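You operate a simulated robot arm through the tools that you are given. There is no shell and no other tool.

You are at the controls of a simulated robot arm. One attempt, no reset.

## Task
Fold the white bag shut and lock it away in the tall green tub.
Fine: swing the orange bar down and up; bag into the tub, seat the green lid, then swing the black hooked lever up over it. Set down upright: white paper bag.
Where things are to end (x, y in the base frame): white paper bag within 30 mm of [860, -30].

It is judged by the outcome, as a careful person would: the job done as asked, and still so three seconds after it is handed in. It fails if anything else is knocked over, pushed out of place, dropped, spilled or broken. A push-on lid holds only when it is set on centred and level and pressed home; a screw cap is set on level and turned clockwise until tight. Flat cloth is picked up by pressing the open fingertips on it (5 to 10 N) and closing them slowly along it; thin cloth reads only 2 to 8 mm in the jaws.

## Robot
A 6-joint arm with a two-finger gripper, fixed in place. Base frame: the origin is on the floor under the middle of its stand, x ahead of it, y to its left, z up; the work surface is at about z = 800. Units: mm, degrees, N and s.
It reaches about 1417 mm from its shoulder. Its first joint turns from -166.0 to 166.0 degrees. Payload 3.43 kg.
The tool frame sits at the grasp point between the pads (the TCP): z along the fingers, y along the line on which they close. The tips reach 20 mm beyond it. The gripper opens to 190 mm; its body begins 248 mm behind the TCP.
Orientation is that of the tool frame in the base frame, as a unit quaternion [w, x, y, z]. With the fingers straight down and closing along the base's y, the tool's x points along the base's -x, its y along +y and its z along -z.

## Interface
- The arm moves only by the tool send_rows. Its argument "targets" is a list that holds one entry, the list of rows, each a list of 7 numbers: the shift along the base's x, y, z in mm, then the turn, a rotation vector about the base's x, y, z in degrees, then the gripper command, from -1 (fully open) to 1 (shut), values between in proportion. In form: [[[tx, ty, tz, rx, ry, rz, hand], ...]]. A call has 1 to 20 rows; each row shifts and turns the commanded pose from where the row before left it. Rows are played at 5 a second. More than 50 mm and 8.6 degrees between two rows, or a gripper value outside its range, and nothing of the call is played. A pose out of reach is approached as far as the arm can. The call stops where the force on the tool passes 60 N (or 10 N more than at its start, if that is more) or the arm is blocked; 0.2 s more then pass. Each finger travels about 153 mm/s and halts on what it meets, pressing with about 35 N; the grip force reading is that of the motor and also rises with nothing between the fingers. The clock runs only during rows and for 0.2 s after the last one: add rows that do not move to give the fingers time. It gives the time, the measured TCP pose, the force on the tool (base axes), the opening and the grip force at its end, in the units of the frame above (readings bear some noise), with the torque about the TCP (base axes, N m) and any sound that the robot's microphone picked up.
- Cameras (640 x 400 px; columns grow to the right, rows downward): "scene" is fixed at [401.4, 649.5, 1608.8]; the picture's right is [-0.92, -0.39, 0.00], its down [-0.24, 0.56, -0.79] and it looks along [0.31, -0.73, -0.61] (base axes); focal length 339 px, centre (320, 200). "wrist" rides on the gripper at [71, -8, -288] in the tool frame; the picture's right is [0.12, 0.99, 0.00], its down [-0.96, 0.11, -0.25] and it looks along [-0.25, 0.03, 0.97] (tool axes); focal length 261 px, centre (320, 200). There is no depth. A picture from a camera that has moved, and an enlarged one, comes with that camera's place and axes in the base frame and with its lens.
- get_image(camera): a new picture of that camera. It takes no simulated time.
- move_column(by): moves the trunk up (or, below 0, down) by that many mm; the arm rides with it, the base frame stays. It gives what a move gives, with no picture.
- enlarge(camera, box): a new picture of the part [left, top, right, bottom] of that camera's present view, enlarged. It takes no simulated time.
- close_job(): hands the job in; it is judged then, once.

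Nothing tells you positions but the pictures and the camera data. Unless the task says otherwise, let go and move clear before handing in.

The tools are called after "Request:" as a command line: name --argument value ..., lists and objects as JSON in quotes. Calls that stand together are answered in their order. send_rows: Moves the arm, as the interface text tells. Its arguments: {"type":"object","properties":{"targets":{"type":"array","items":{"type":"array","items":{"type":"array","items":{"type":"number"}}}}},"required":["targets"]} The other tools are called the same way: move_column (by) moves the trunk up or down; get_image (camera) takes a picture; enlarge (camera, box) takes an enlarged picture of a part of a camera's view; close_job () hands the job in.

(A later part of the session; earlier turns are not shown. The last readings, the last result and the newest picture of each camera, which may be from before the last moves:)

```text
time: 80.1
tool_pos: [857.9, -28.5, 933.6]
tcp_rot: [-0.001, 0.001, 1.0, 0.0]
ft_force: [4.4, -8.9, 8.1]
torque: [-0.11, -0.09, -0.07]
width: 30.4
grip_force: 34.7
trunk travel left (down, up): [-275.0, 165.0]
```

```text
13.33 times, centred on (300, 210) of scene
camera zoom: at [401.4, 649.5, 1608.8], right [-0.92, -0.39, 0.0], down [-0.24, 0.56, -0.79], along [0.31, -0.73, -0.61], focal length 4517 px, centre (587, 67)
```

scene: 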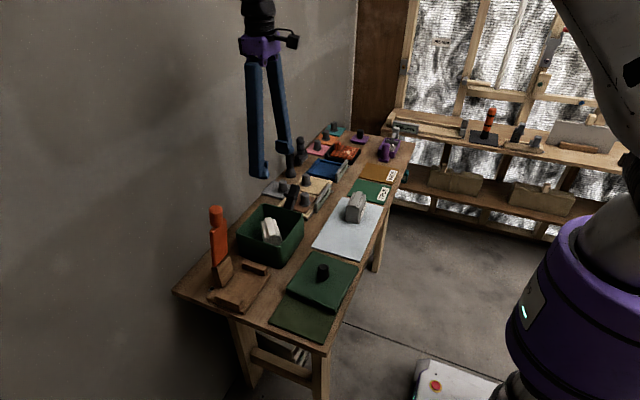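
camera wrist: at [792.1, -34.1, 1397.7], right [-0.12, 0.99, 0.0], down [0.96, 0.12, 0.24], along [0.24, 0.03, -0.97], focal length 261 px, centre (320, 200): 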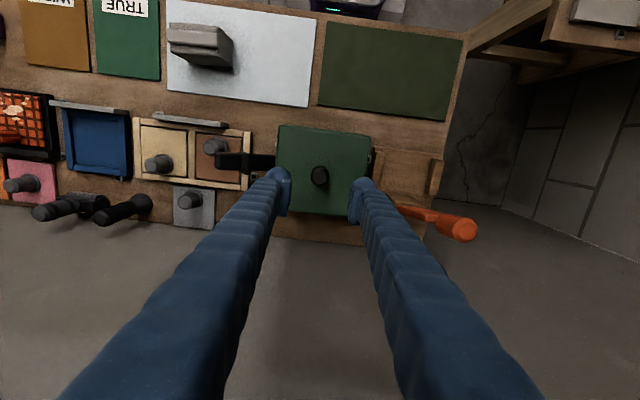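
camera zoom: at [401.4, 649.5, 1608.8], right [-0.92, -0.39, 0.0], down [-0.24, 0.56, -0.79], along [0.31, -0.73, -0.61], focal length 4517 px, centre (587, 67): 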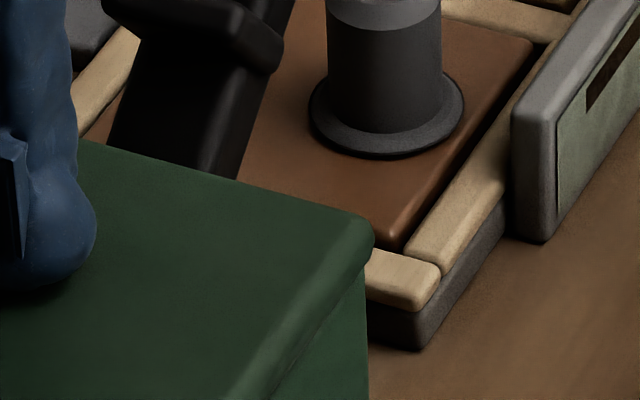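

Request:
send_rows --targets '[[[0, 0, 1, 0, 0, 0, 1], [0, -1, 0, 0, 0, 0, 1], [0, 0, 0, 0, 0, 0, 1]]]'

Request:
send_rows --targets '[[[0, -1, 0, 0, 0, 0, 1], [0, 0, 0, 0, 0, 0, 1]]]'

Request:
send_rows --targets '[[[0, -1, 0, 0, 0, 0, 1], [0, 0, 0, 0, 0, 0, 1]]]'

Request:
send_rows --targets '[[[0, -1, 0, 0, 0, 0, 1], [0, 0, 0, 0, 0, 0, 1]]]'

```text
time: 80.9
tool_pos: [856.9, -28.1, 932.5]
tcp_rot: [-0.002, 0.001, 1.0, 0.0]
ft_force: [1.2, -3.9, 1.3]
torque: [0.0, -0.05, 0.04]
width: 30.4
grip_force: 35.2
trunk travel left (down, up): [-275.0, 165.0]
```

```text
time: 81.5
tool_pos: [858.0, -28.2, 933.3]
tcp_rot: [-0.001, 0.0, 1.0, -0.001]
ft_force: [-0.3, 0.0, 0.5]
torque: [0.05, -0.01, 0.04]
width: 30.7
grip_force: 35.4
trunk travel left (down, up): [-275.0, 165.0]
```

```text
time: 82.1
tool_pos: [857.9, -30.9, 933.4]
tcp_rot: [-0.001, 0.0, 1.0, 0.0]
ft_force: [0.4, -0.4, -0.1]
torque: [0.01, -0.02, 0.01]
width: 30.5
grip_force: 35.0
trunk travel left (down, up): [-275.0, 165.0]
```

```text
time: 82.7
tool_pos: [857.5, -30.4, 934.6]
tcp_rot: [-0.001, 0.001, 1.0, 0.0]
ft_force: [-0.4, -0.3, -0.8]
torque: [0.0, 0.01, -0.01]
width: 30.4
grip_force: 35.2
trunk travel left (down, up): [-275.0, 165.0]
```

There is a real plug inside the rim: it touched the +y wall. I'll find the opposite wall the same way, then centre between them.

Request:
send_rows --targets '[[[0, -1, 0, 0, 0, 0, 1], [0, 0, 0, 0, 0, 0, 1]]]'

Request:
send_rows --targets '[[[0, -1, 0, 0, 0, 0, 1], [0, 0, 0, 0, 0, 0, 1]]]'

Request:
send_rows --targets '[[[0, -1, 0, 0, 0, 0, 1], [0, 0, 0, 0, 0, 0, 1]]]'

Request:
enlarge --camera "scene" --box '[230, 190, 310, 270]'

```text
time: 83.3
tool_pos: [857.6, -31.3, 935.1]
tcp_rot: [-0.001, 0.0, 1.0, 0.0]
ft_force: [0.0, -0.9, 0.2]
torque: [0.01, 0.02, 0.01]
width: 30.4
grip_force: 35.4
trunk travel left (down, up): [-275.0, 165.0]
```

```text
time: 83.9
tool_pos: [858.0, -32.7, 934.5]
tcp_rot: [-0.001, -0.001, 1.0, 0.0]
ft_force: [-0.2, 0.3, 0.5]
torque: [-0.02, -0.04, 0.02]
width: 30.4
grip_force: 35.0
trunk travel left (down, up): [-275.0, 165.0]
```

```text
time: 84.5
tool_pos: [858.9, -32.4, 934.8]
tcp_rot: [-0.001, 0.0, 1.0, 0.001]
ft_force: [-0.2, 6.8, -0.1]
torque: [0.22, 0.01, 0.04]
width: 30.5
grip_force: 35.0
trunk travel left (down, up): [-275.0, 165.0]
```

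```text
5.00 times, centred on (270, 230) of scene
camera zoom: at [401.4, 649.5, 1608.8], right [-0.92, -0.39, 0.0], down [-0.24, 0.56, -0.79], along [0.31, -0.73, -0.61], focal length 1694 px, centre (570, 50)
```

zoom: 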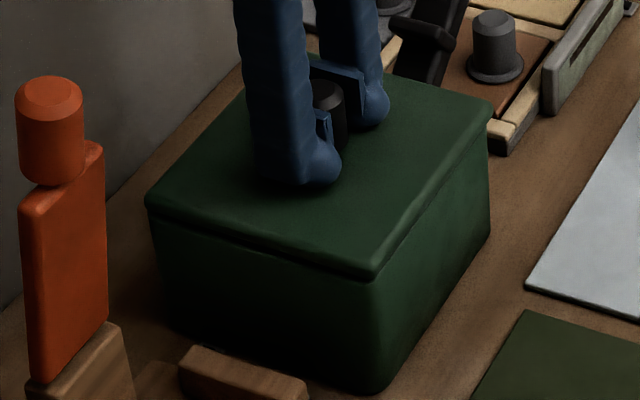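

Request:
send_rows --targets '[[[0, 1.6, 0, 0, 0, 0, 1], [0, 1.5, 0, 0, 0, 0, 1], [-1, 0, 0, 0, 0, 0, 1], [0, 0, 0, 0, 0, 0, 1]]]'

Request:
send_rows --targets '[[[-1, 0, 0, 0, 0, 0, 1], [0, 0, 0, 0, 0, 0, 1]]]'

Request:
send_rows --targets '[[[-1, 0, 0, 0, 0, 0, 1], [0, 0, 0, 0, 0, 0, 1]]]'

```text
time: 85.5
tool_pos: [856.8, -31.3, 934.2]
tcp_rot: [-0.001, 0.0, 1.0, 0.0]
ft_force: [0.5, -0.7, 1.0]
torque: [0.01, -0.05, -0.02]
width: 30.5
grip_force: 35.0
trunk travel left (down, up): [-275.0, 165.0]
```

```text
time: 86.1
tool_pos: [857.2, -31.5, 935.8]
tcp_rot: [0.001, 0.0, 1.0, -0.001]
ft_force: [5.1, 0.0, 0.4]
torque: [0.01, -0.15, -0.02]
width: 30.5
grip_force: 35.0
trunk travel left (down, up): [-275.0, 165.0]
```

```text
time: 86.7
tool_pos: [856.4, -31.4, 934.8]
tcp_rot: [0.0, 0.0, 1.0, 0.0]
ft_force: [11.8, -0.5, 3.5]
torque: [0.0, -0.14, 0.0]
width: 30.2
grip_force: 34.4
trunk travel left (down, up): [-275.0, 165.0]
```

Request:
send_rows --targets '[[[2, 0, 0, 0, 0, 0, 1], [2, 0, 0, 0, 0, 0, 1], [0, 0, 0, 0, 0, 0, 1]]]'

Request:
send_rows --targets '[[[1, 0, 0, 0, 0, 0, 1], [0, 0, 0, 0, 0, 0, 1]]]'

Request:
send_rows --targets '[[[1, 0, 0, 0, 0, 0, 1], [0, 0, 0, 0, 0, 0, 1]]]'

Request:
send_rows --targets '[[[1, 0, 0, 0, 0, 0, 1], [0, 0, 0, 0, 0, 0, 1]]]'

```text
time: 87.5
tool_pos: [858.6, -29.8, 934.5]
tcp_rot: [-0.002, 0.0, 1.0, 0.0]
ft_force: [-0.4, -0.3, 3.5]
torque: [0.0, 0.4, 0.01]
width: 30.5
grip_force: 35.3
trunk travel left (down, up): [-275.0, 165.0]
```

```text
time: 88.1
tool_pos: [859.8, -29.8, 933.4]
tcp_rot: [-0.001, 0.001, 1.0, 0.0]
ft_force: [-0.3, -0.1, -0.2]
torque: [0.04, 0.06, 0.01]
width: 30.2
grip_force: 35.1
trunk travel left (down, up): [-275.0, 165.0]
```

```text
time: 88.7
tool_pos: [860.9, -30.7, 935.1]
tcp_rot: [-0.001, 0.0, 1.0, 0.0]
ft_force: [-0.9, 0.2, 0.1]
torque: [0.02, 0.02, 0.02]
width: 30.7
grip_force: 35.2
trunk travel left (down, up): [-275.0, 165.0]
```

```text
time: 89.3
tool_pos: [861.5, -32.1, 935.0]
tcp_rot: [0.0, 0.0, 1.0, 0.0]
ft_force: [-2.5, -0.6, -0.3]
torque: [0.02, 0.07, 0.02]
width: 30.4
grip_force: 35.6
trunk travel left (down, up): [-275.0, 165.0]
```

Request:
send_rows --targets '[[[1, 0, 0, 0, 0, 0, 1], [0, 0, 0, 0, 0, 0, 1]]]'

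```text
time: 89.9
tool_pos: [861.3, -29.9, 934.8]
tcp_rot: [-0.001, 0.0, 1.0, 0.0]
ft_force: [-10.9, 0.7, -0.1]
torque: [0.03, 0.28, 0.03]
width: 30.6
grip_force: 34.8
trunk travel left (down, up): [-275.0, 165.0]
```

The plug clearance is about ±2 mm both ways. Moving to the measured centre and pressing down in small steps while checking side force.

Request:
send_rows --targets '[[[-1.9, 0, 0, 0, 0, 0, 1], [-1.95, 0, 0, 0, 0, 0, 1], [0, 0, -1.5, 0, 0, 0, 1], [0, 0, -1.5, 0, 0, 0, 1], [0, 0, 0, 0, 0, 0, 1]]]'

Request:
send_rows --targets '[[[0, 0, -1.5, 0, 0, 0, 1], [0, 0, -1.5, 0, 0, 0, 1], [0, 0, 0, 0, 0, 0, 1]]]'

```text
time: 91.1
tool_pos: [860.3, -31.0, 933.3]
tcp_rot: [0.002, 0.0, 1.0, 0.0]
ft_force: [5.4, 0.0, 22.8]
torque: [0.08, 0.08, 0.02]
width: 30.4
grip_force: 35.1
trunk travel left (down, up): [-275.0, 165.0]
```

```text
time: 91.9
tool_pos: [860.5, -30.1, 934.4]
tcp_rot: [0.003, 0.0, 1.0, 0.0]
ft_force: [14.1, -0.7, 54.7]
torque: [0.0, -0.2, 0.02]
width: 30.6
grip_force: 35.5
trunk travel left (down, up): [-275.0, 165.0]
```

Request:
enlarge --camera "scene" --box '[262, 222, 292, 252]'

Request:
enlarge --camera "scene" --box '[228, 215, 258, 245]'

Request:
enlarge --camera "scene" --box '[285, 195, 315, 225]'

```text
13.33 times, centred on (277, 237) of scene
camera zoom: at [401.4, 649.5, 1608.8], right [-0.92, -0.39, 0.0], down [-0.24, 0.56, -0.79], along [0.31, -0.73, -0.61], focal length 4517 px, centre (893, -293)
```

zoom: 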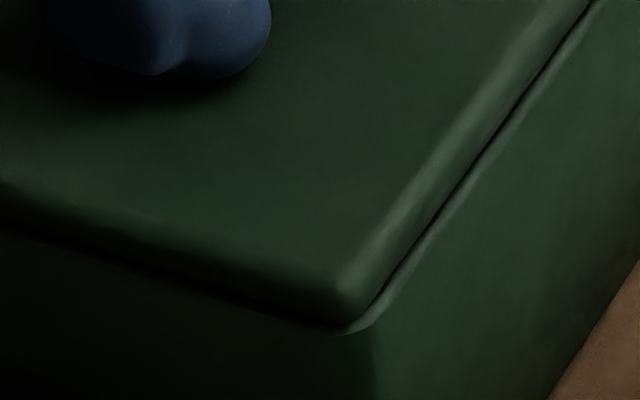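

```text
13.33 times, centred on (243, 230) of scene
camera zoom: at [401.4, 649.5, 1608.8], right [-0.92, -0.39, 0.0], down [-0.24, 0.56, -0.79], along [0.31, -0.73, -0.61], focal length 4517 px, centre (1347, -200)
```

zoom: 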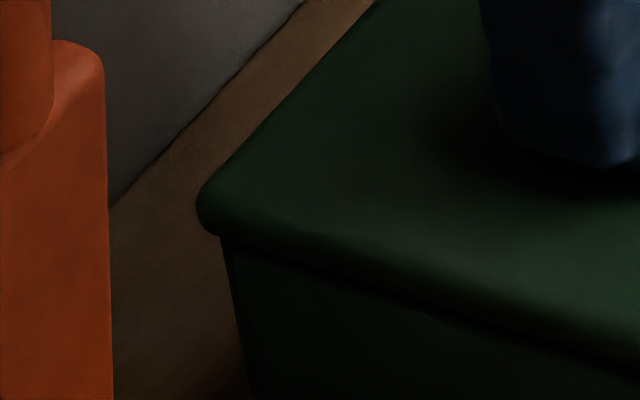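

```text
13.33 times, centred on (300, 210) of scene
camera zoom: at [401.4, 649.5, 1608.8], right [-0.92, -0.39, 0.0], down [-0.24, 0.56, -0.79], along [0.31, -0.73, -0.61], focal length 4517 px, centre (587, 67)
```

zoom: 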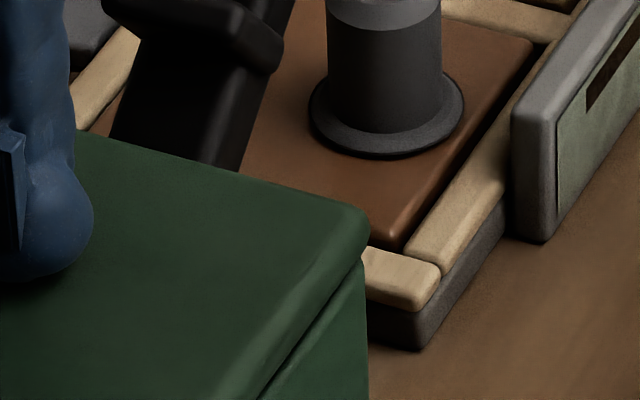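

The lid is flush on the rim with 55 N on it. I'll unload, verify centring in the scene view, and release.

Request:
send_rows --targets '[[[0, 0, 2, 0, 0, 0, 1], [0, 0, 2, 0, 0, 0, 1], [0, 0, 1.2, 0, 0, 0, 1], [0, 0, 0, 0, 0, 0, 1]]]'

Request:
enlarge --camera "scene" --box '[228, 215, 258, 245]'

Request:
enlarge --camera "scene" --box '[285, 195, 315, 225]'

```text
time: 92.9
tool_pos: [857.0, -30.9, 933.3]
tcp_rot: [-0.002, 0.0, 1.0, 0.0]
ft_force: [6.8, 0.1, 23.6]
torque: [0.04, -0.21, -0.03]
width: 30.6
grip_force: 35.1
trunk travel left (down, up): [-275.0, 165.0]
```

```text
13.33 times, centred on (243, 230) of scene
camera zoom: at [401.4, 649.5, 1608.8], right [-0.92, -0.39, 0.0], down [-0.24, 0.56, -0.79], along [0.31, -0.73, -0.61], focal length 4517 px, centre (1347, -200)
```

zoom: 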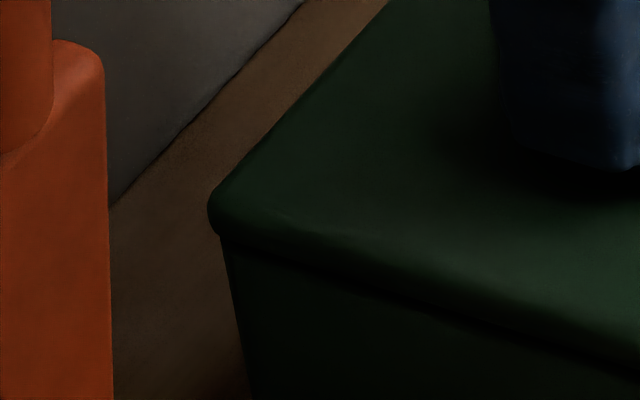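

```text
13.33 times, centred on (300, 210) of scene
camera zoom: at [401.4, 649.5, 1608.8], right [-0.92, -0.39, 0.0], down [-0.24, 0.56, -0.79], along [0.31, -0.73, -0.61], focal length 4517 px, centre (587, 67)
```

zoom: 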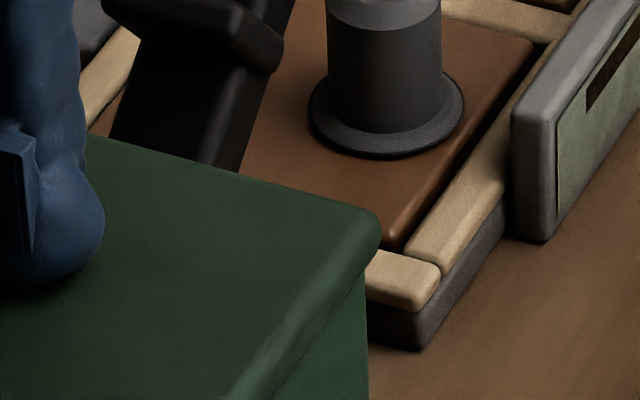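

Request:
send_rows --targets '[[[0, 0, 1.5, 0, 0, 0, 1], [0, 0, 1.3, 0, 0, 0, 1], [0, 0, 0, 0, 0, 0, 1]]]'

Request:
enlarge --camera "scene" --box '[228, 215, 258, 245]'

Request:
enlarge --camera "scene" --box '[285, 195, 315, 225]'

```text
time: 93.7
tool_pos: [859.6, -30.7, 935.3]
tcp_rot: [-0.002, 0.001, 1.0, 0.0]
ft_force: [0.4, 0.4, -0.4]
torque: [-0.01, -0.02, 0.02]
width: 30.2
grip_force: 35.1
trunk travel left (down, up): [-275.0, 165.0]
```

```text
13.33 times, centred on (243, 230) of scene
camera zoom: at [401.4, 649.5, 1608.8], right [-0.92, -0.39, 0.0], down [-0.24, 0.56, -0.79], along [0.31, -0.73, -0.61], focal length 4517 px, centre (1347, -200)
```

zoom: 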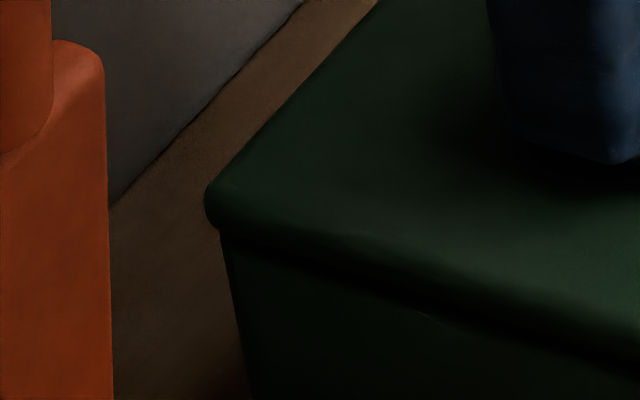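

```text
13.33 times, centred on (300, 210) of scene
camera zoom: at [401.4, 649.5, 1608.8], right [-0.92, -0.39, 0.0], down [-0.24, 0.56, -0.79], along [0.31, -0.73, -0.61], focal length 4517 px, centre (587, 67)
```

zoom: 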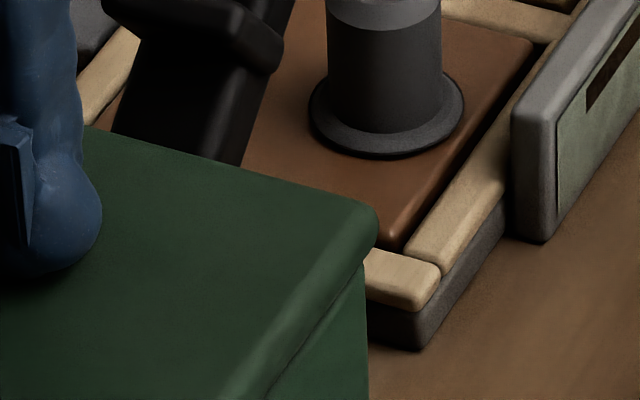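

Request:
send_rows --targets '[[[0, 0, -1.5, 0, 0, 0, 1], [-0.2, 0, -1.5, 0, 0, 0, 1], [-0.4, 0, -1.5, 0, 0, 0, 1], [-0.4, 0, -1.5, 0, 0, 0, 1], [0, 0, 0, 0, 0, 0, 1]]]'

Request:
enlarge --camera "scene" --box '[228, 215, 258, 245]'

Request:
enlarge --camera "scene" --box '[285, 195, 315, 225]'

```text
time: 94.9
tool_pos: [859.3, -31.5, 933.7]
tcp_rot: [0.001, 0.0, 1.0, -0.001]
ft_force: [5.0, -0.9, 32.0]
torque: [0.05, 0.13, 0.05]
width: 30.4
grip_force: 35.3
trunk travel left (down, up): [-275.0, 165.0]
```

```text
13.33 times, centred on (243, 230) of scene
camera zoom: at [401.4, 649.5, 1608.8], right [-0.92, -0.39, 0.0], down [-0.24, 0.56, -0.79], along [0.31, -0.73, -0.61], focal length 4517 px, centre (1347, -200)
```

zoom: 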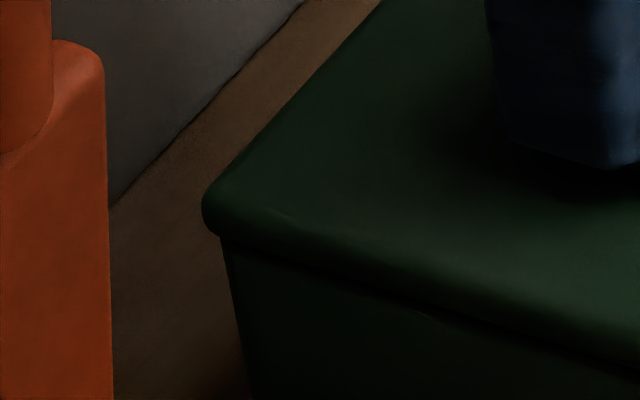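

```text
13.33 times, centred on (300, 210) of scene
camera zoom: at [401.4, 649.5, 1608.8], right [-0.92, -0.39, 0.0], down [-0.24, 0.56, -0.79], along [0.31, -0.73, -0.61], focal length 4517 px, centre (587, 67)
```

zoom: 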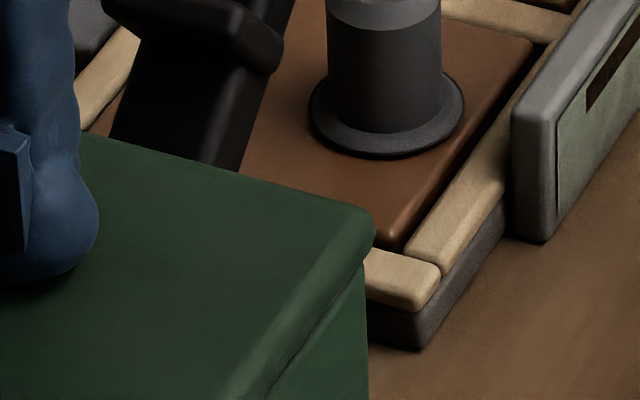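

Request:
send_rows --targets '[[[-0.4, 0, -1, 0, 0, 0, 1], [-0.4, 0, -1, 0, 0, 0, 1], [0, 0, 0, 0, 0, 0, 1]]]'

Request:
enlarge --camera "scene" --box '[228, 215, 258, 245]'

```text
time: 95.7
tool_pos: [859.3, -30.0, 933.6]
tcp_rot: [0.003, 0.001, 1.0, 0.0]
ft_force: [16.9, 0.2, 54.8]
torque: [0.08, -0.37, -0.02]
width: 30.9
grip_force: 35.1
trunk travel left (down, up): [-275.0, 165.0]
```

```text
13.33 times, centred on (243, 230) of scene
camera zoom: at [401.4, 649.5, 1608.8], right [-0.92, -0.39, 0.0], down [-0.24, 0.56, -0.79], along [0.31, -0.73, -0.61], focal length 4517 px, centre (1347, -200)
```

zoom: 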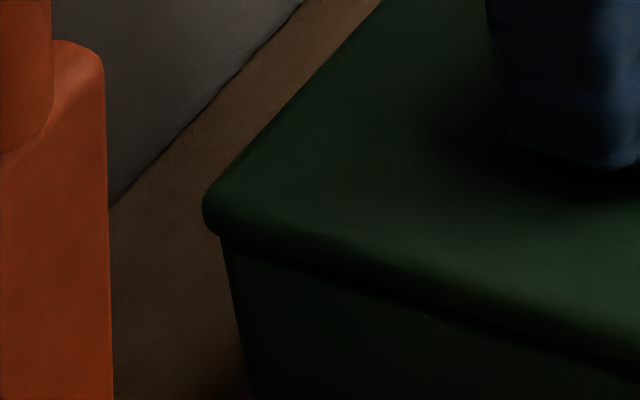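

Request:
send_rows --targets '[[[1, 0, 1, 0, 0, 0, 1], [0.8, 0, 1.5, 0, 0, 0, 1], [0.5, 0, 1.5, 0, 0, 0, 1], [0, 0, 1, 0, 0, 0, 1], [0, 0, 0, 0, 0, 0, 1]]]'

Request:
enlarge --camera "scene" --box '[228, 215, 258, 245]'

Request:
enlarge --camera "scene" --box '[285, 195, 315, 225]'

```text
time: 96.9
tool_pos: [857.6, -31.1, 933.1]
tcp_rot: [0.0, 0.0, 1.0, 0.0]
ft_force: [8.6, -2.0, 25.8]
torque: [0.04, -0.19, -0.06]
width: 30.4
grip_force: 34.5
trunk travel left (down, up): [-275.0, 165.0]
```

```text
13.33 times, centred on (243, 230) of scene
camera zoom: at [401.4, 649.5, 1608.8], right [-0.92, -0.39, 0.0], down [-0.24, 0.56, -0.79], along [0.31, -0.73, -0.61], focal length 4517 px, centre (1347, -200)
```

zoom: 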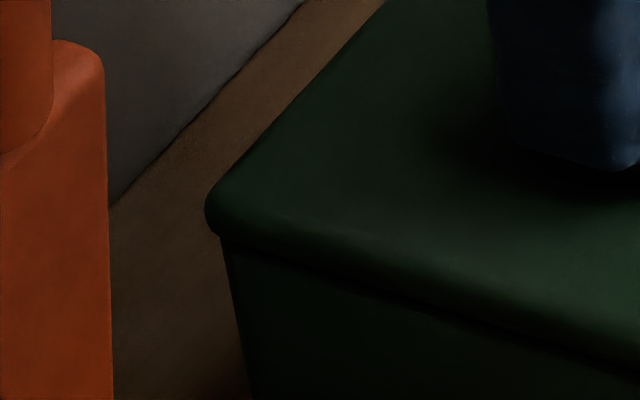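

```text
13.33 times, centred on (300, 210) of scene
camera zoom: at [401.4, 649.5, 1608.8], right [-0.92, -0.39, 0.0], down [-0.24, 0.56, -0.79], along [0.31, -0.73, -0.61], focal length 4517 px, centre (587, 67)
```

zoom: 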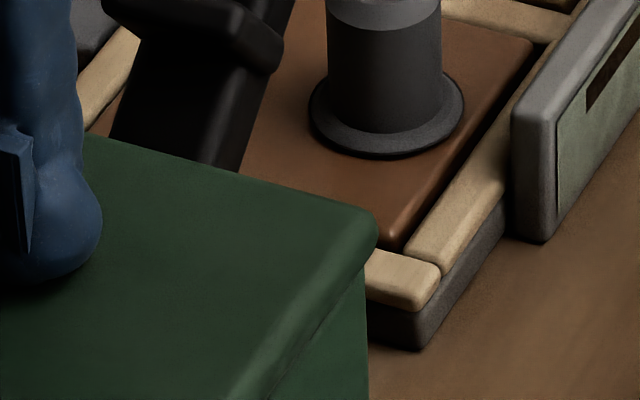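

Request:
send_rows --targets '[[[0.7, 0, 1, 0, 0, 0, 1], [0.3, 0, 0.7, 0, 0, 0, 1], [0, 0, 0, 0, 0, 0, 1]]]'

Request:
enlarge --camera "scene" --box '[228, 215, 258, 245]'

Request:
enlarge --camera "scene" --box '[285, 195, 315, 225]'

```text
time: 97.7
tool_pos: [860.1, -30.2, 933.8]
tcp_rot: [-0.003, 0.0, 1.0, 0.001]
ft_force: [-1.4, 0.6, 3.2]
torque: [0.01, 0.42, 0.02]
width: 30.5
grip_force: 34.8
trunk travel left (down, up): [-275.0, 165.0]
```

```text
13.33 times, centred on (243, 230) of scene
camera zoom: at [401.4, 649.5, 1608.8], right [-0.92, -0.39, 0.0], down [-0.24, 0.56, -0.79], along [0.31, -0.73, -0.61], focal length 4517 px, centre (1347, -200)
```

zoom: 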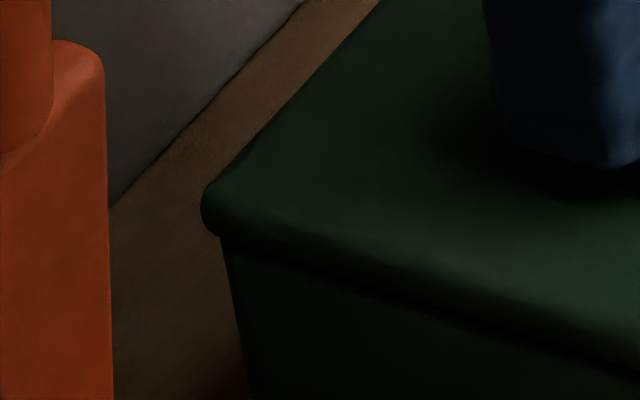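

```text
13.33 times, centred on (300, 210) of scene
camera zoom: at [401.4, 649.5, 1608.8], right [-0.92, -0.39, 0.0], down [-0.24, 0.56, -0.79], along [0.31, -0.73, -0.61], focal length 4517 px, centre (587, 67)
```

zoom: 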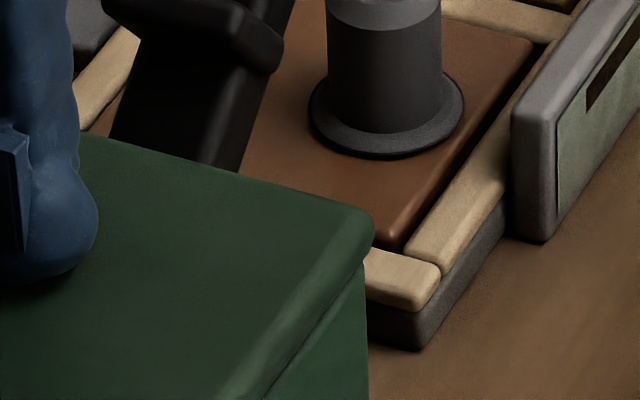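

The lid is centred and flush. Releasing and rising, then I'll look at the black lever on the -y side.

Request:
send_rows --targets '[[[0, 0, 0, 0, 0, 0, 0.6], [0, 0, 0, 0, 0, 0, 0.35], [0, 0, 0, 0, 0, 0, 0.3], [0, 0, 30, 0, 0, 0, 0.3], [0, 0, 45, 0, 0, 0, 0.3], [0, 0, 45, 0, 0, 0, 0.3], [0, -20, 40, 0, 0, 0, 0.3], [0, -40, 20, 0, 0, 0, 0.3], [0, -40, 0, 0, 0, 0, 0.3], [0, -20, 0, 0, 0, 0, 0.3], [0, 0, 0, 0, 0, 0, 0.3]]]'

Request:
get_image --camera "wrist"

Request:
enlarge --camera "scene" --box '[230, 150, 350, 270]'

```text
time: 100.1
tool_pos: [862.2, -150.5, 1114.9]
tcp_rot: [-0.001, 0.0, 1.0, 0.0]
ft_force: [-0.6, -0.6, 0.2]
torque: [0.01, 0.0, -0.04]
width: 66.3
grip_force: 0.1
trunk travel left (down, up): [-275.0, 165.0]
```

```text
taken
camera wrist: at [791.9, -159.1, 1402.9], right [-0.12, 0.99, 0.0], down [0.96, 0.12, 0.25], along [0.24, 0.03, -0.97], focal length 261 px, centre (320, 200)
```

wrist: 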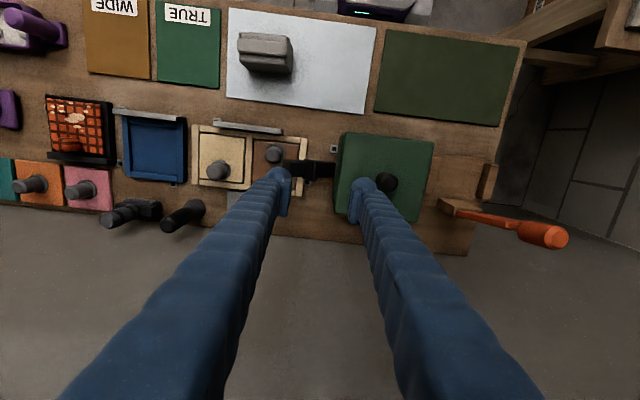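

```text
3.33 times, centred on (290, 210) of scene
camera zoom: at [401.4, 649.5, 1608.8], right [-0.92, -0.39, 0.0], down [-0.24, 0.56, -0.79], along [0.31, -0.73, -0.61], focal length 1129 px, centre (420, 167)
```

zoom: 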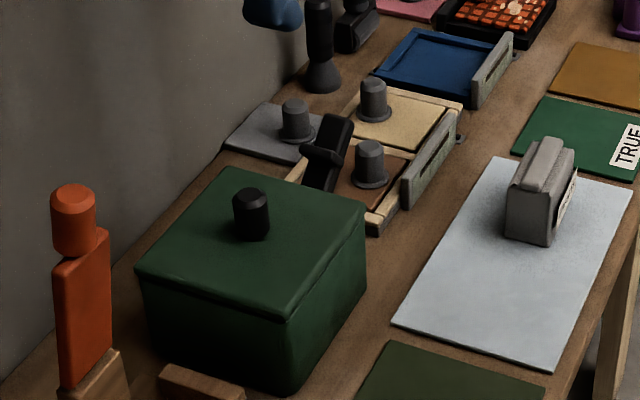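

Request:
enlarge --camera "wrist" --box '[260, 120, 360, 210]'

Request:
enlarge --camera "scene" --box '[260, 170, 320, 225]'

```text
4.44 times, centred on (310, 165) of wrist
camera zoom: at [791.9, -159.1, 1402.9], right [-0.12, 0.99, 0.0], down [0.96, 0.12, 0.25], along [0.24, 0.03, -0.97], focal length 1158 px, centre (364, 356)
```

zoom: 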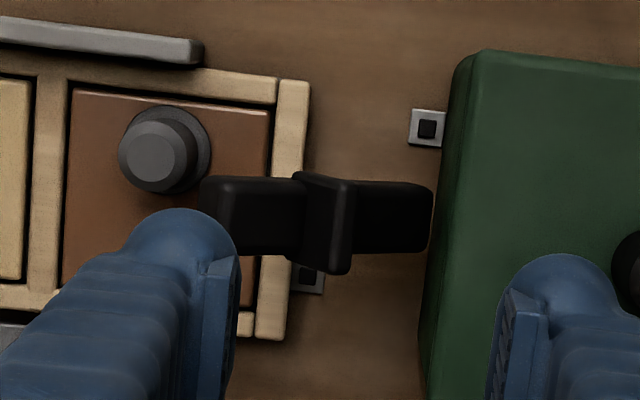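

```text
7.27 times, centred on (290, 198) of scene
camera zoom: at [401.4, 649.5, 1608.8], right [-0.92, -0.39, 0.0], down [-0.24, 0.56, -0.79], along [0.31, -0.73, -0.61], focal length 2464 px, centre (538, 218)
```

zoom: 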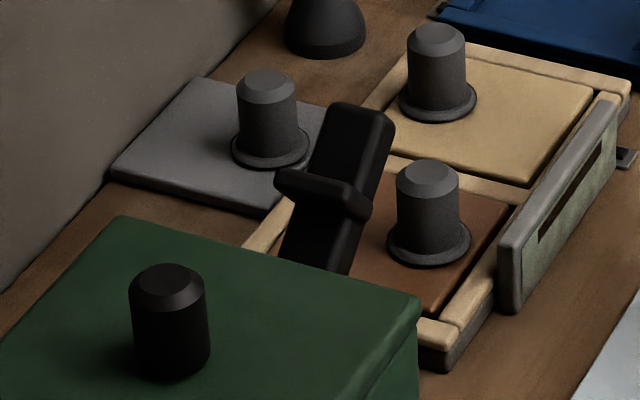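

The lid is seated. The black lever leans out toward -y from the tub: its tip is near [860, -214, 919], its hinge near y -118, and its hook plate faces the lid. I'll yaw the gripper 90° to grip the handle across x.

Request:
send_rows --targets '[[[0, -5, 0, 0, 0, -8.2, 0.2], [0, -5, 0, 0, 0, -8.2, 0.2], [0, -5, 0, 0, 0, -8.2, 0.2], [0, -5, 0, 0, 0, -8.2, 0.2], [0, -5, 0, 0, 0, -8.2, 0.2], [0, -5, 0, 0, 0, -8.2, 0.2], [0, -5, 0, 0, 0, -8.2, 0.2], [0, -5, 0, 0, 0, -8.2, 0.2], [0, -5, 0, 0, 0, -8.2, 0.2], [0, -4, 0, 0, 0, -8.2, 0.2], [-2, 0, 0, 0, 0, -8, 0.2], [0, 0, 0, 0, 0, 0, 0.2]]]'

Request:
get_image --camera "wrist"

```text
time: 102.7
tool_pos: [859.0, -199.4, 1115.7]
tcp_rot: [0.0, 0.709, 0.706, 0.0]
ft_force: [-0.6, 0.6, -0.3]
torque: [-0.02, 0.01, -0.02]
width: 76.0
grip_force: 0.0
trunk travel left (down, up): [-275.0, 165.0]
```

```text
taken
camera wrist: at [851.3, -128.7, 1403.1], right [0.99, 0.12, 0.0], down [0.11, -0.96, 0.25], along [0.03, -0.25, -0.97], focal length 261 px, centre (320, 200)
```

wrist: 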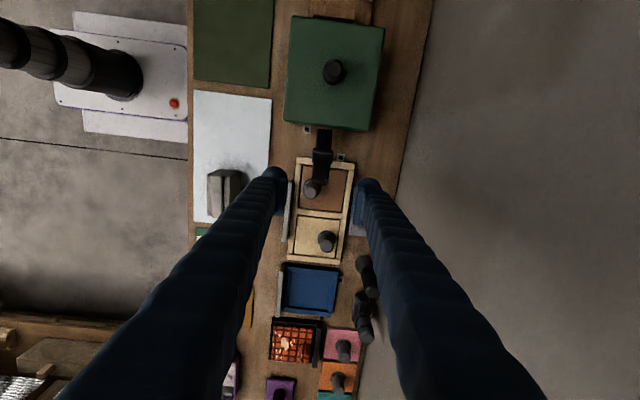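

Request:
enlarge --camera "wrist" --box '[270, 100, 380, 210]'

Request:
enlarge --camera "wrist" --box '[300, 115, 350, 165]'

```text
3.64 times, centred on (325, 155) of wrist
camera zoom: at [851.3, -128.7, 1403.1], right [0.99, 0.12, 0.0], down [0.11, -0.96, 0.25], along [0.03, -0.25, -0.97], focal length 948 px, centre (302, 364)
```

zoom: 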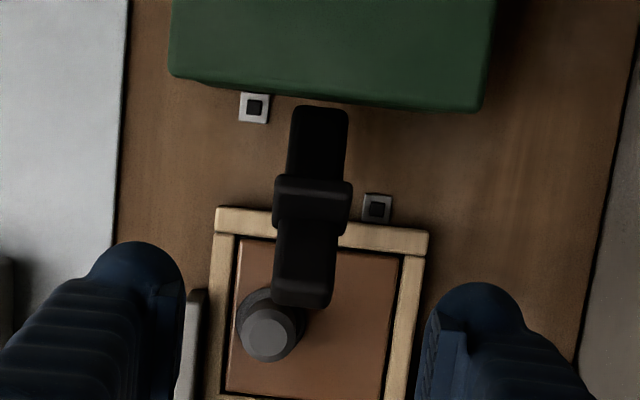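

```text
8.00 times, centred on (325, 140) of wrist
camera zoom: at [851.3, -128.7, 1403.1], right [0.99, 0.12, 0.0], down [0.11, -0.96, 0.25], along [0.03, -0.25, -0.97], focal length 2085 px, centre (280, 680)
```

zoom: 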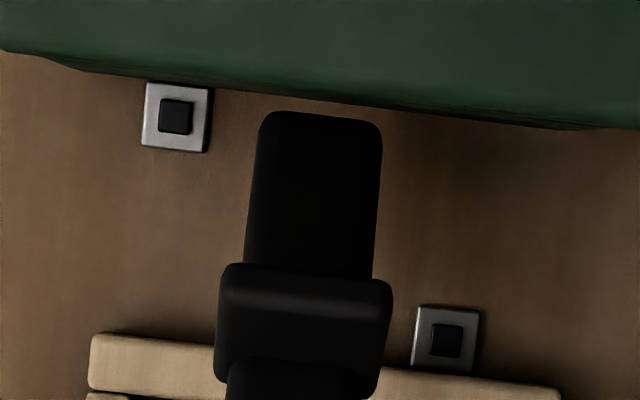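

The lever's centre line is x ≈ 861, its tip is at y ≈ -218, z ≈ 920, and its base is near y -120. I'll close the fingers, come down on the outer side, and push the lever up toward the lid.

Request:
send_rows --targets '[[[1, -25, 0, 0, 0, 0, 0.6], [1, -25, 0, 0, 0, 0, 1], [0, 0, -40, 0, 0, 0, 1], [0, 0, -45, 0, 0, 0, 1], [0, 0, -45, 0, 0, 0, 1], [0, 0, -40, 0, 0, 0, 1], [0, 0, -28, 0, 0, 0, 1], [0, 0, 0, 0, 0, 0, 1]]]'

Request:
enlarge --camera "wrist" --box '[220, 60, 420, 240]'

Request:
enlarge --camera "scene" --box '[230, 130, 350, 250]'

```text
time: 104.5
tool_pos: [860.7, -249.6, 918.0]
tcp_rot: [-0.001, 0.708, 0.706, 0.0]
ft_force: [-0.7, -0.1, 0.1]
torque: [0.01, 0.02, 0.04]
width: 0.0
grip_force: 34.7
trunk travel left (down, up): [-275.0, 165.0]
```

```text
2.22 times, centred on (320, 150) of wrist
camera zoom: at [852.8, -178.5, 1205.7], right [0.99, 0.12, 0.0], down [0.12, -0.96, 0.25], along [0.03, -0.25, -0.97], focal length 579 px, centre (320, 311)
```

zoom: 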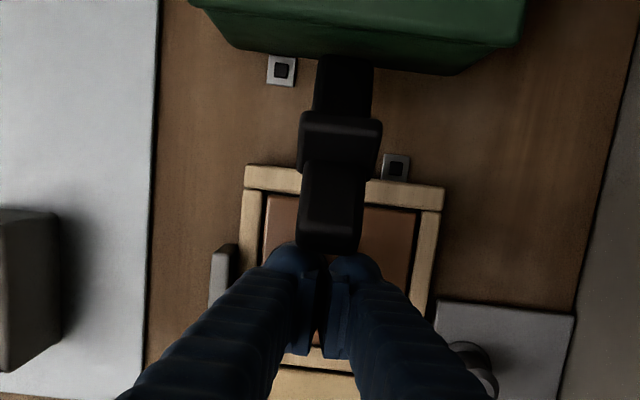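

```text
3.33 times, centred on (290, 190) of scene
camera zoom: at [401.4, 649.5, 1608.8], right [-0.92, -0.39, 0.0], down [-0.24, 0.56, -0.79], along [0.31, -0.73, -0.61], focal length 1129 px, centre (420, 233)
```

zoom: 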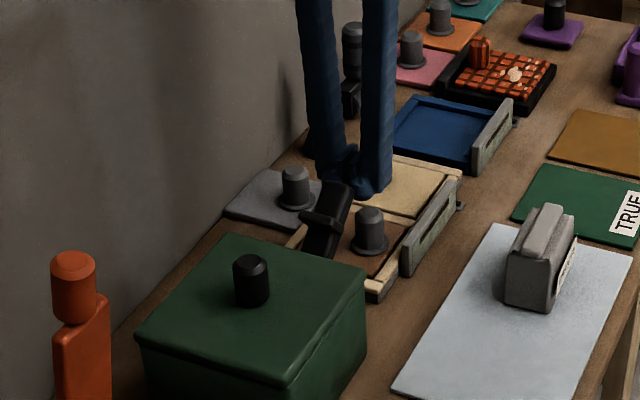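

The closed fingers are just behind the lever's tip. Pushing +y in small steps.

Request:
send_rows --targets '[[[0, 6, 0, 0, 0, 0, 1], [0, 6, 0, 0, 0, 0, 1], [0, 6, 0, 0, 0, 0, 1], [0, 6, 0, 0, 0, 0, 1], [0, 6, 0, 0, 0, 0, 1]]]'

Request:
enlarge --camera "scene" --box '[230, 130, 350, 250]'

```text
time: 105.7
tool_pos: [859.4, -219.1, 916.7]
tcp_rot: [-0.002, 0.706, 0.708, 0.0]
ft_force: [-0.4, 0.2, 0.3]
torque: [-0.05, -0.02, 0.0]
width: 0.0
grip_force: 34.5
trunk travel left (down, up): [-275.0, 165.0]
```

```text
3.33 times, centred on (290, 190) of scene
camera zoom: at [401.4, 649.5, 1608.8], right [-0.92, -0.39, 0.0], down [-0.24, 0.56, -0.79], along [0.31, -0.73, -0.61], focal length 1129 px, centre (420, 233)
```

zoom: 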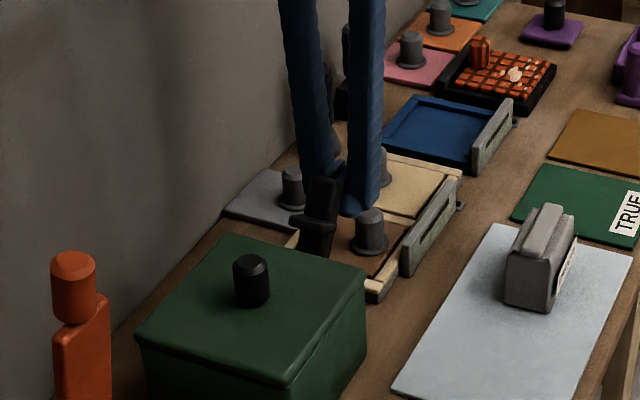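

Request:
send_rows --targets '[[[0, 6, 0, 0, 0, 0, 1], [0, 6, 0, 0, 0, 0, 1], [0, 6, 0, 0, 0, 0, 1], [0, 6, 0, 0, 0, 0, 1]]]'

Request:
enlarge --camera "scene" --box '[230, 130, 350, 250]'

Request:
enlarge --camera "wrist" --box '[220, 60, 420, 240]'

```text
time: 106.7
tool_pos: [860.1, -196.2, 917.0]
tcp_rot: [-0.001, 0.707, 0.707, 0.0]
ft_force: [0.5, -0.2, -0.5]
torque: [-0.03, -0.02, 0.01]
width: 0.3
grip_force: 34.4
trunk travel left (down, up): [-275.0, 165.0]
```

```text
3.33 times, centred on (290, 190) of scene
camera zoom: at [401.4, 649.5, 1608.8], right [-0.92, -0.39, 0.0], down [-0.24, 0.56, -0.79], along [0.31, -0.73, -0.61], focal length 1129 px, centre (420, 233)
```

zoom: 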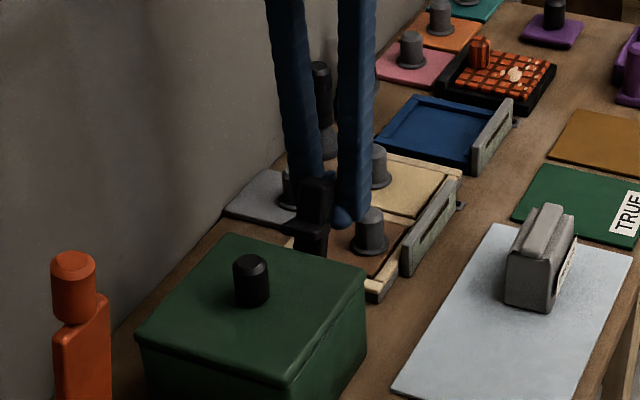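

```text
2.22 times, centred on (320, 150) of wrist
camera zoom: at [852.8, -125.0, 1204.4], right [0.99, 0.12, 0.0], down [0.12, -0.96, 0.25], along [0.03, -0.24, -0.97], focal length 579 px, centre (320, 311)
```

zoom: 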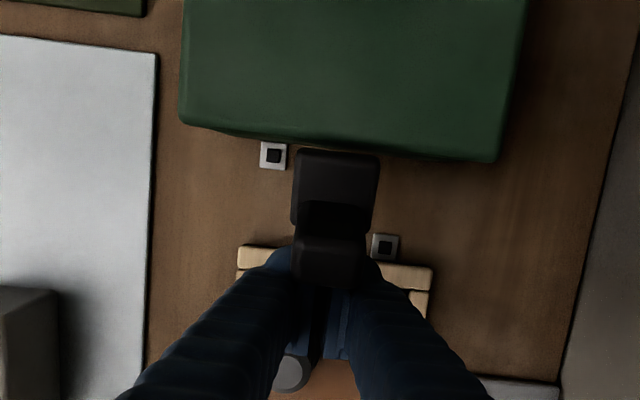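

Request:
send_rows --targets '[[[0, 5, 0, 0, 0, 0, 1], [0, 5, 0, 0, 0, 0, 1], [0, 5, 0, 0, 0, 0, 1]]]'

Request:
enlarge --camera "scene" --box '[250, 150, 330, 240]'

Request:
enlarge --camera "wrist" --box '[260, 60, 400, 190]'

```text
time: 107.5
tool_pos: [860.8, -179.2, 918.2]
tcp_rot: [0.0, 0.707, 0.707, -0.001]
ft_force: [-0.8, -0.4, 0.5]
torque: [-0.04, 0.01, -0.02]
width: 0.1
grip_force: 34.3
trunk travel left (down, up): [-275.0, 165.0]
```

```text
4.44 times, centred on (290, 195) of scene
camera zoom: at [401.4, 649.5, 1608.8], right [-0.92, -0.39, 0.0], down [-0.24, 0.56, -0.79], along [0.31, -0.73, -0.61], focal length 1506 px, centre (453, 222)
```

zoom: 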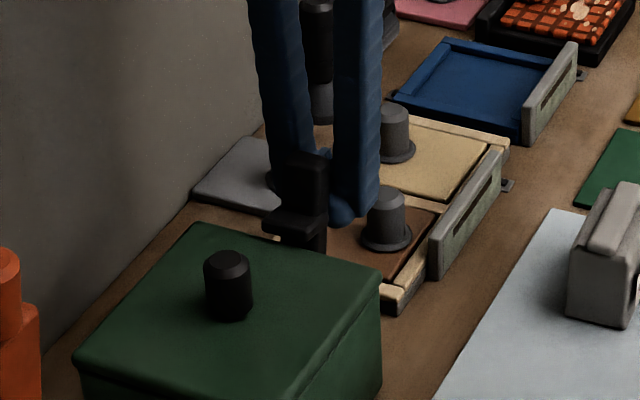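

```text
3.08 times, centred on (330, 125) of wrist
camera zoom: at [853.2, -109.7, 1204.8], right [0.99, 0.12, 0.0], down [0.12, -0.96, 0.25], along [0.03, -0.25, -0.97], focal length 802 px, centre (289, 431)
```

zoom: 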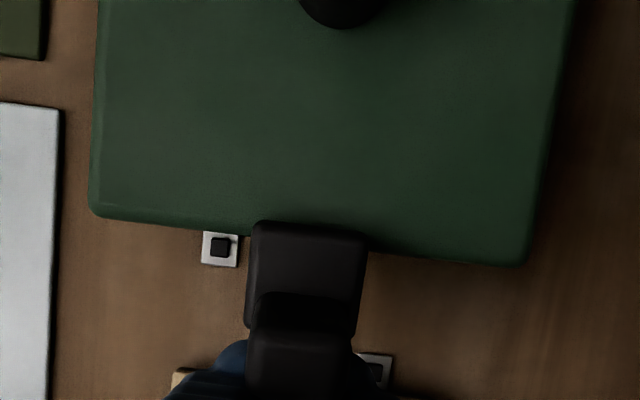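

Request:
send_rows --targets '[[[0, 4, 0, 0, 0, 0, 1], [0, 4, 0, 0, 0, 0, 1]]]'

Request:
send_rows --targets '[[[0, 4, 0, 0, 0, 0, 1], [0, 4, 0, 0, 0, 0, 1]]]'

Request:
enlarge --camera "scene" --box '[250, 150, 330, 240]'

Request:
enlarge --camera "wrist" --box '[260, 60, 400, 190]'

```text
time: 108.1
tool_pos: [860.6, -174.0, 917.6]
tcp_rot: [0.0, 0.707, 0.707, 0.0]
ft_force: [-0.1, -0.6, -0.3]
torque: [-0.02, 0.01, -0.02]
width: 6.0
grip_force: 33.9
trunk travel left (down, up): [-275.0, 165.0]
```

```text
time: 108.7
tool_pos: [860.9, -166.4, 916.2]
tcp_rot: [0.0, 0.707, 0.707, 0.0]
ft_force: [0.0, -7.0, 1.2]
torque: [0.0, 0.03, 0.03]
width: 6.2
grip_force: 34.7
trunk travel left (down, up): [-275.0, 165.0]
```

```text
4.44 times, centred on (290, 195) of scene
camera zoom: at [401.4, 649.5, 1608.8], right [-0.92, -0.39, 0.0], down [-0.24, 0.56, -0.79], along [0.31, -0.73, -0.61], focal length 1506 px, centre (453, 222)
```

zoom: 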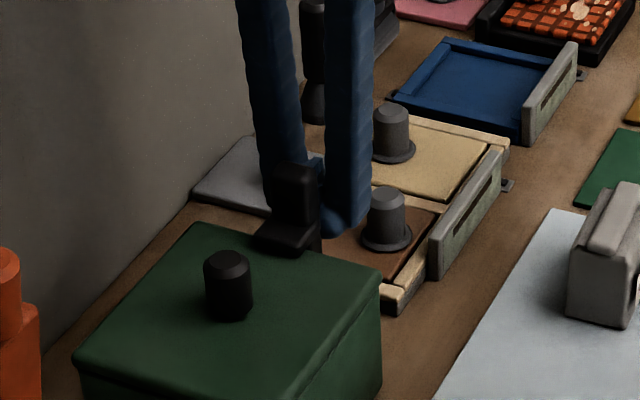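

```text
3.08 times, centred on (330, 125) of wrist
camera zoom: at [853.0, -95.1, 1204.9], right [0.99, 0.12, 0.0], down [0.12, -0.96, 0.25], along [0.03, -0.25, -0.97], focal length 802 px, centre (289, 431)
```

zoom: 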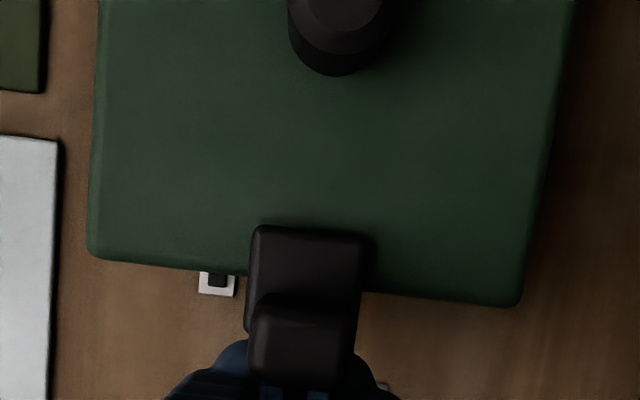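

The hook is now over the lid edge and a light resistance of 7 N has begun. Continuing gently to seat the lever.

Request:
send_rows --targets '[[[0, 2, 0, 0, 0, 0, 1], [0, 2, 0, 0, 0, 0, 1], [0, 0, 0, 0, 0, 0, 1]]]'

Request:
enlarge --camera "scene" --box '[255, 165, 325, 235]'

```text
time: 109.5
tool_pos: [860.9, -164.1, 917.4]
tcp_rot: [0.0, 0.707, 0.707, 0.0]
ft_force: [-1.2, -40.0, 0.1]
torque: [-0.31, -0.04, 0.05]
width: 6.0
grip_force: 34.5
trunk travel left (down, up): [-275.0, 165.0]
```

```text
5.71 times, centred on (290, 200) of scene
camera zoom: at [401.4, 649.5, 1608.8], right [-0.92, -0.39, 0.0], down [-0.24, 0.56, -0.79], along [0.31, -0.73, -0.61], focal length 1936 px, centre (491, 200)
```

zoom: 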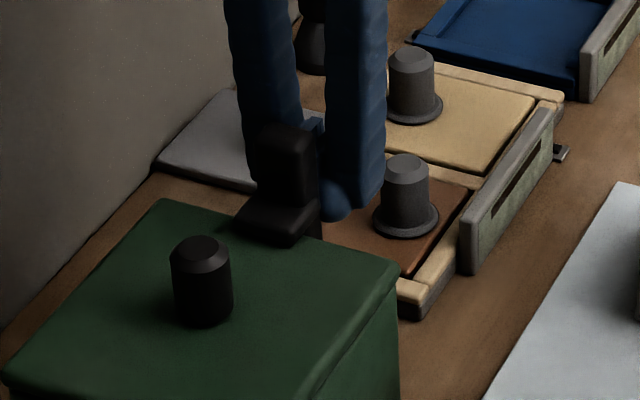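

Request:
send_rows --targets '[[[0, -3, 0, 0, 0, 0, 1], [0, -3, 0, 0, 0, 0, 1], [0, 0, 0, 0, 0, 0, 1]]]'

Request:
enlarge --camera "scene" --box '[265, 175, 305, 215]'

Request:
enlarge --camera "scene" --box '[228, 215, 258, 245]'

Request:
enlarge --camera "scene" --box '[285, 195, 315, 225]'

Request:
enlarge --camera "wrist" --box '[260, 60, 400, 190]'

```text
time: 110.3
tool_pos: [860.4, -166.0, 918.0]
tcp_rot: [-0.002, 0.706, 0.708, 0.0]
ft_force: [-0.4, -16.3, 1.5]
torque: [-0.05, 0.02, 0.02]
width: 6.0
grip_force: 34.3
trunk travel left (down, up): [-275.0, 165.0]
```

```text
10.00 times, centred on (285, 195) of scene
camera zoom: at [401.4, 649.5, 1608.8], right [-0.92, -0.39, 0.0], down [-0.24, 0.56, -0.79], along [0.31, -0.73, -0.61], focal length 3387 px, centre (670, 250)
```

zoom: 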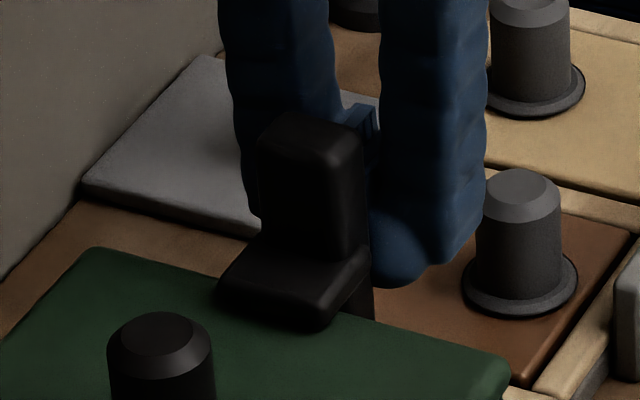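

```text
13.33 times, centred on (243, 230) of scene
camera zoom: at [401.4, 649.5, 1608.8], right [-0.92, -0.39, 0.0], down [-0.24, 0.56, -0.79], along [0.31, -0.73, -0.61], focal length 4517 px, centre (1347, -200)
```

zoom: 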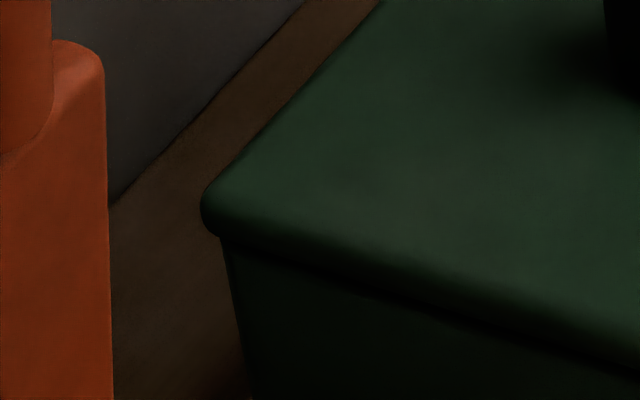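

```text
13.33 times, centred on (300, 210) of scene
camera zoom: at [401.4, 649.5, 1608.8], right [-0.92, -0.39, 0.0], down [-0.24, 0.56, -0.79], along [0.31, -0.73, -0.61], focal length 4517 px, centre (587, 67)
```

zoom: 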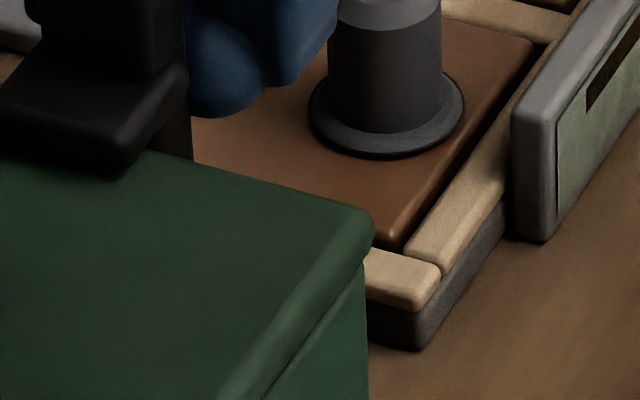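

```text
3.08 times, centred on (330, 125) of wrist
camera zoom: at [853.1, -95.2, 1205.0], right [0.99, 0.12, 0.0], down [0.12, -0.96, 0.25], along [0.03, -0.24, -0.97], focal length 802 px, centre (289, 431)
```

zoom: 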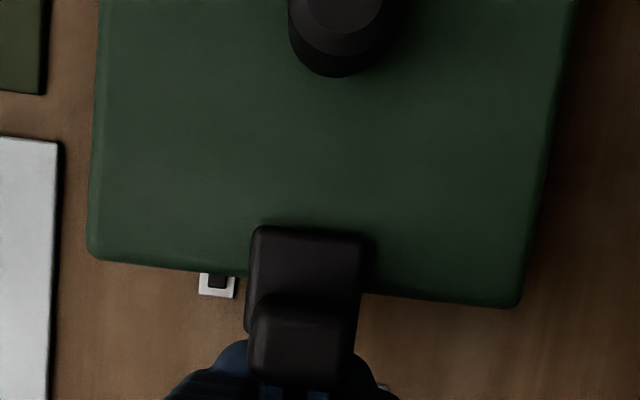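

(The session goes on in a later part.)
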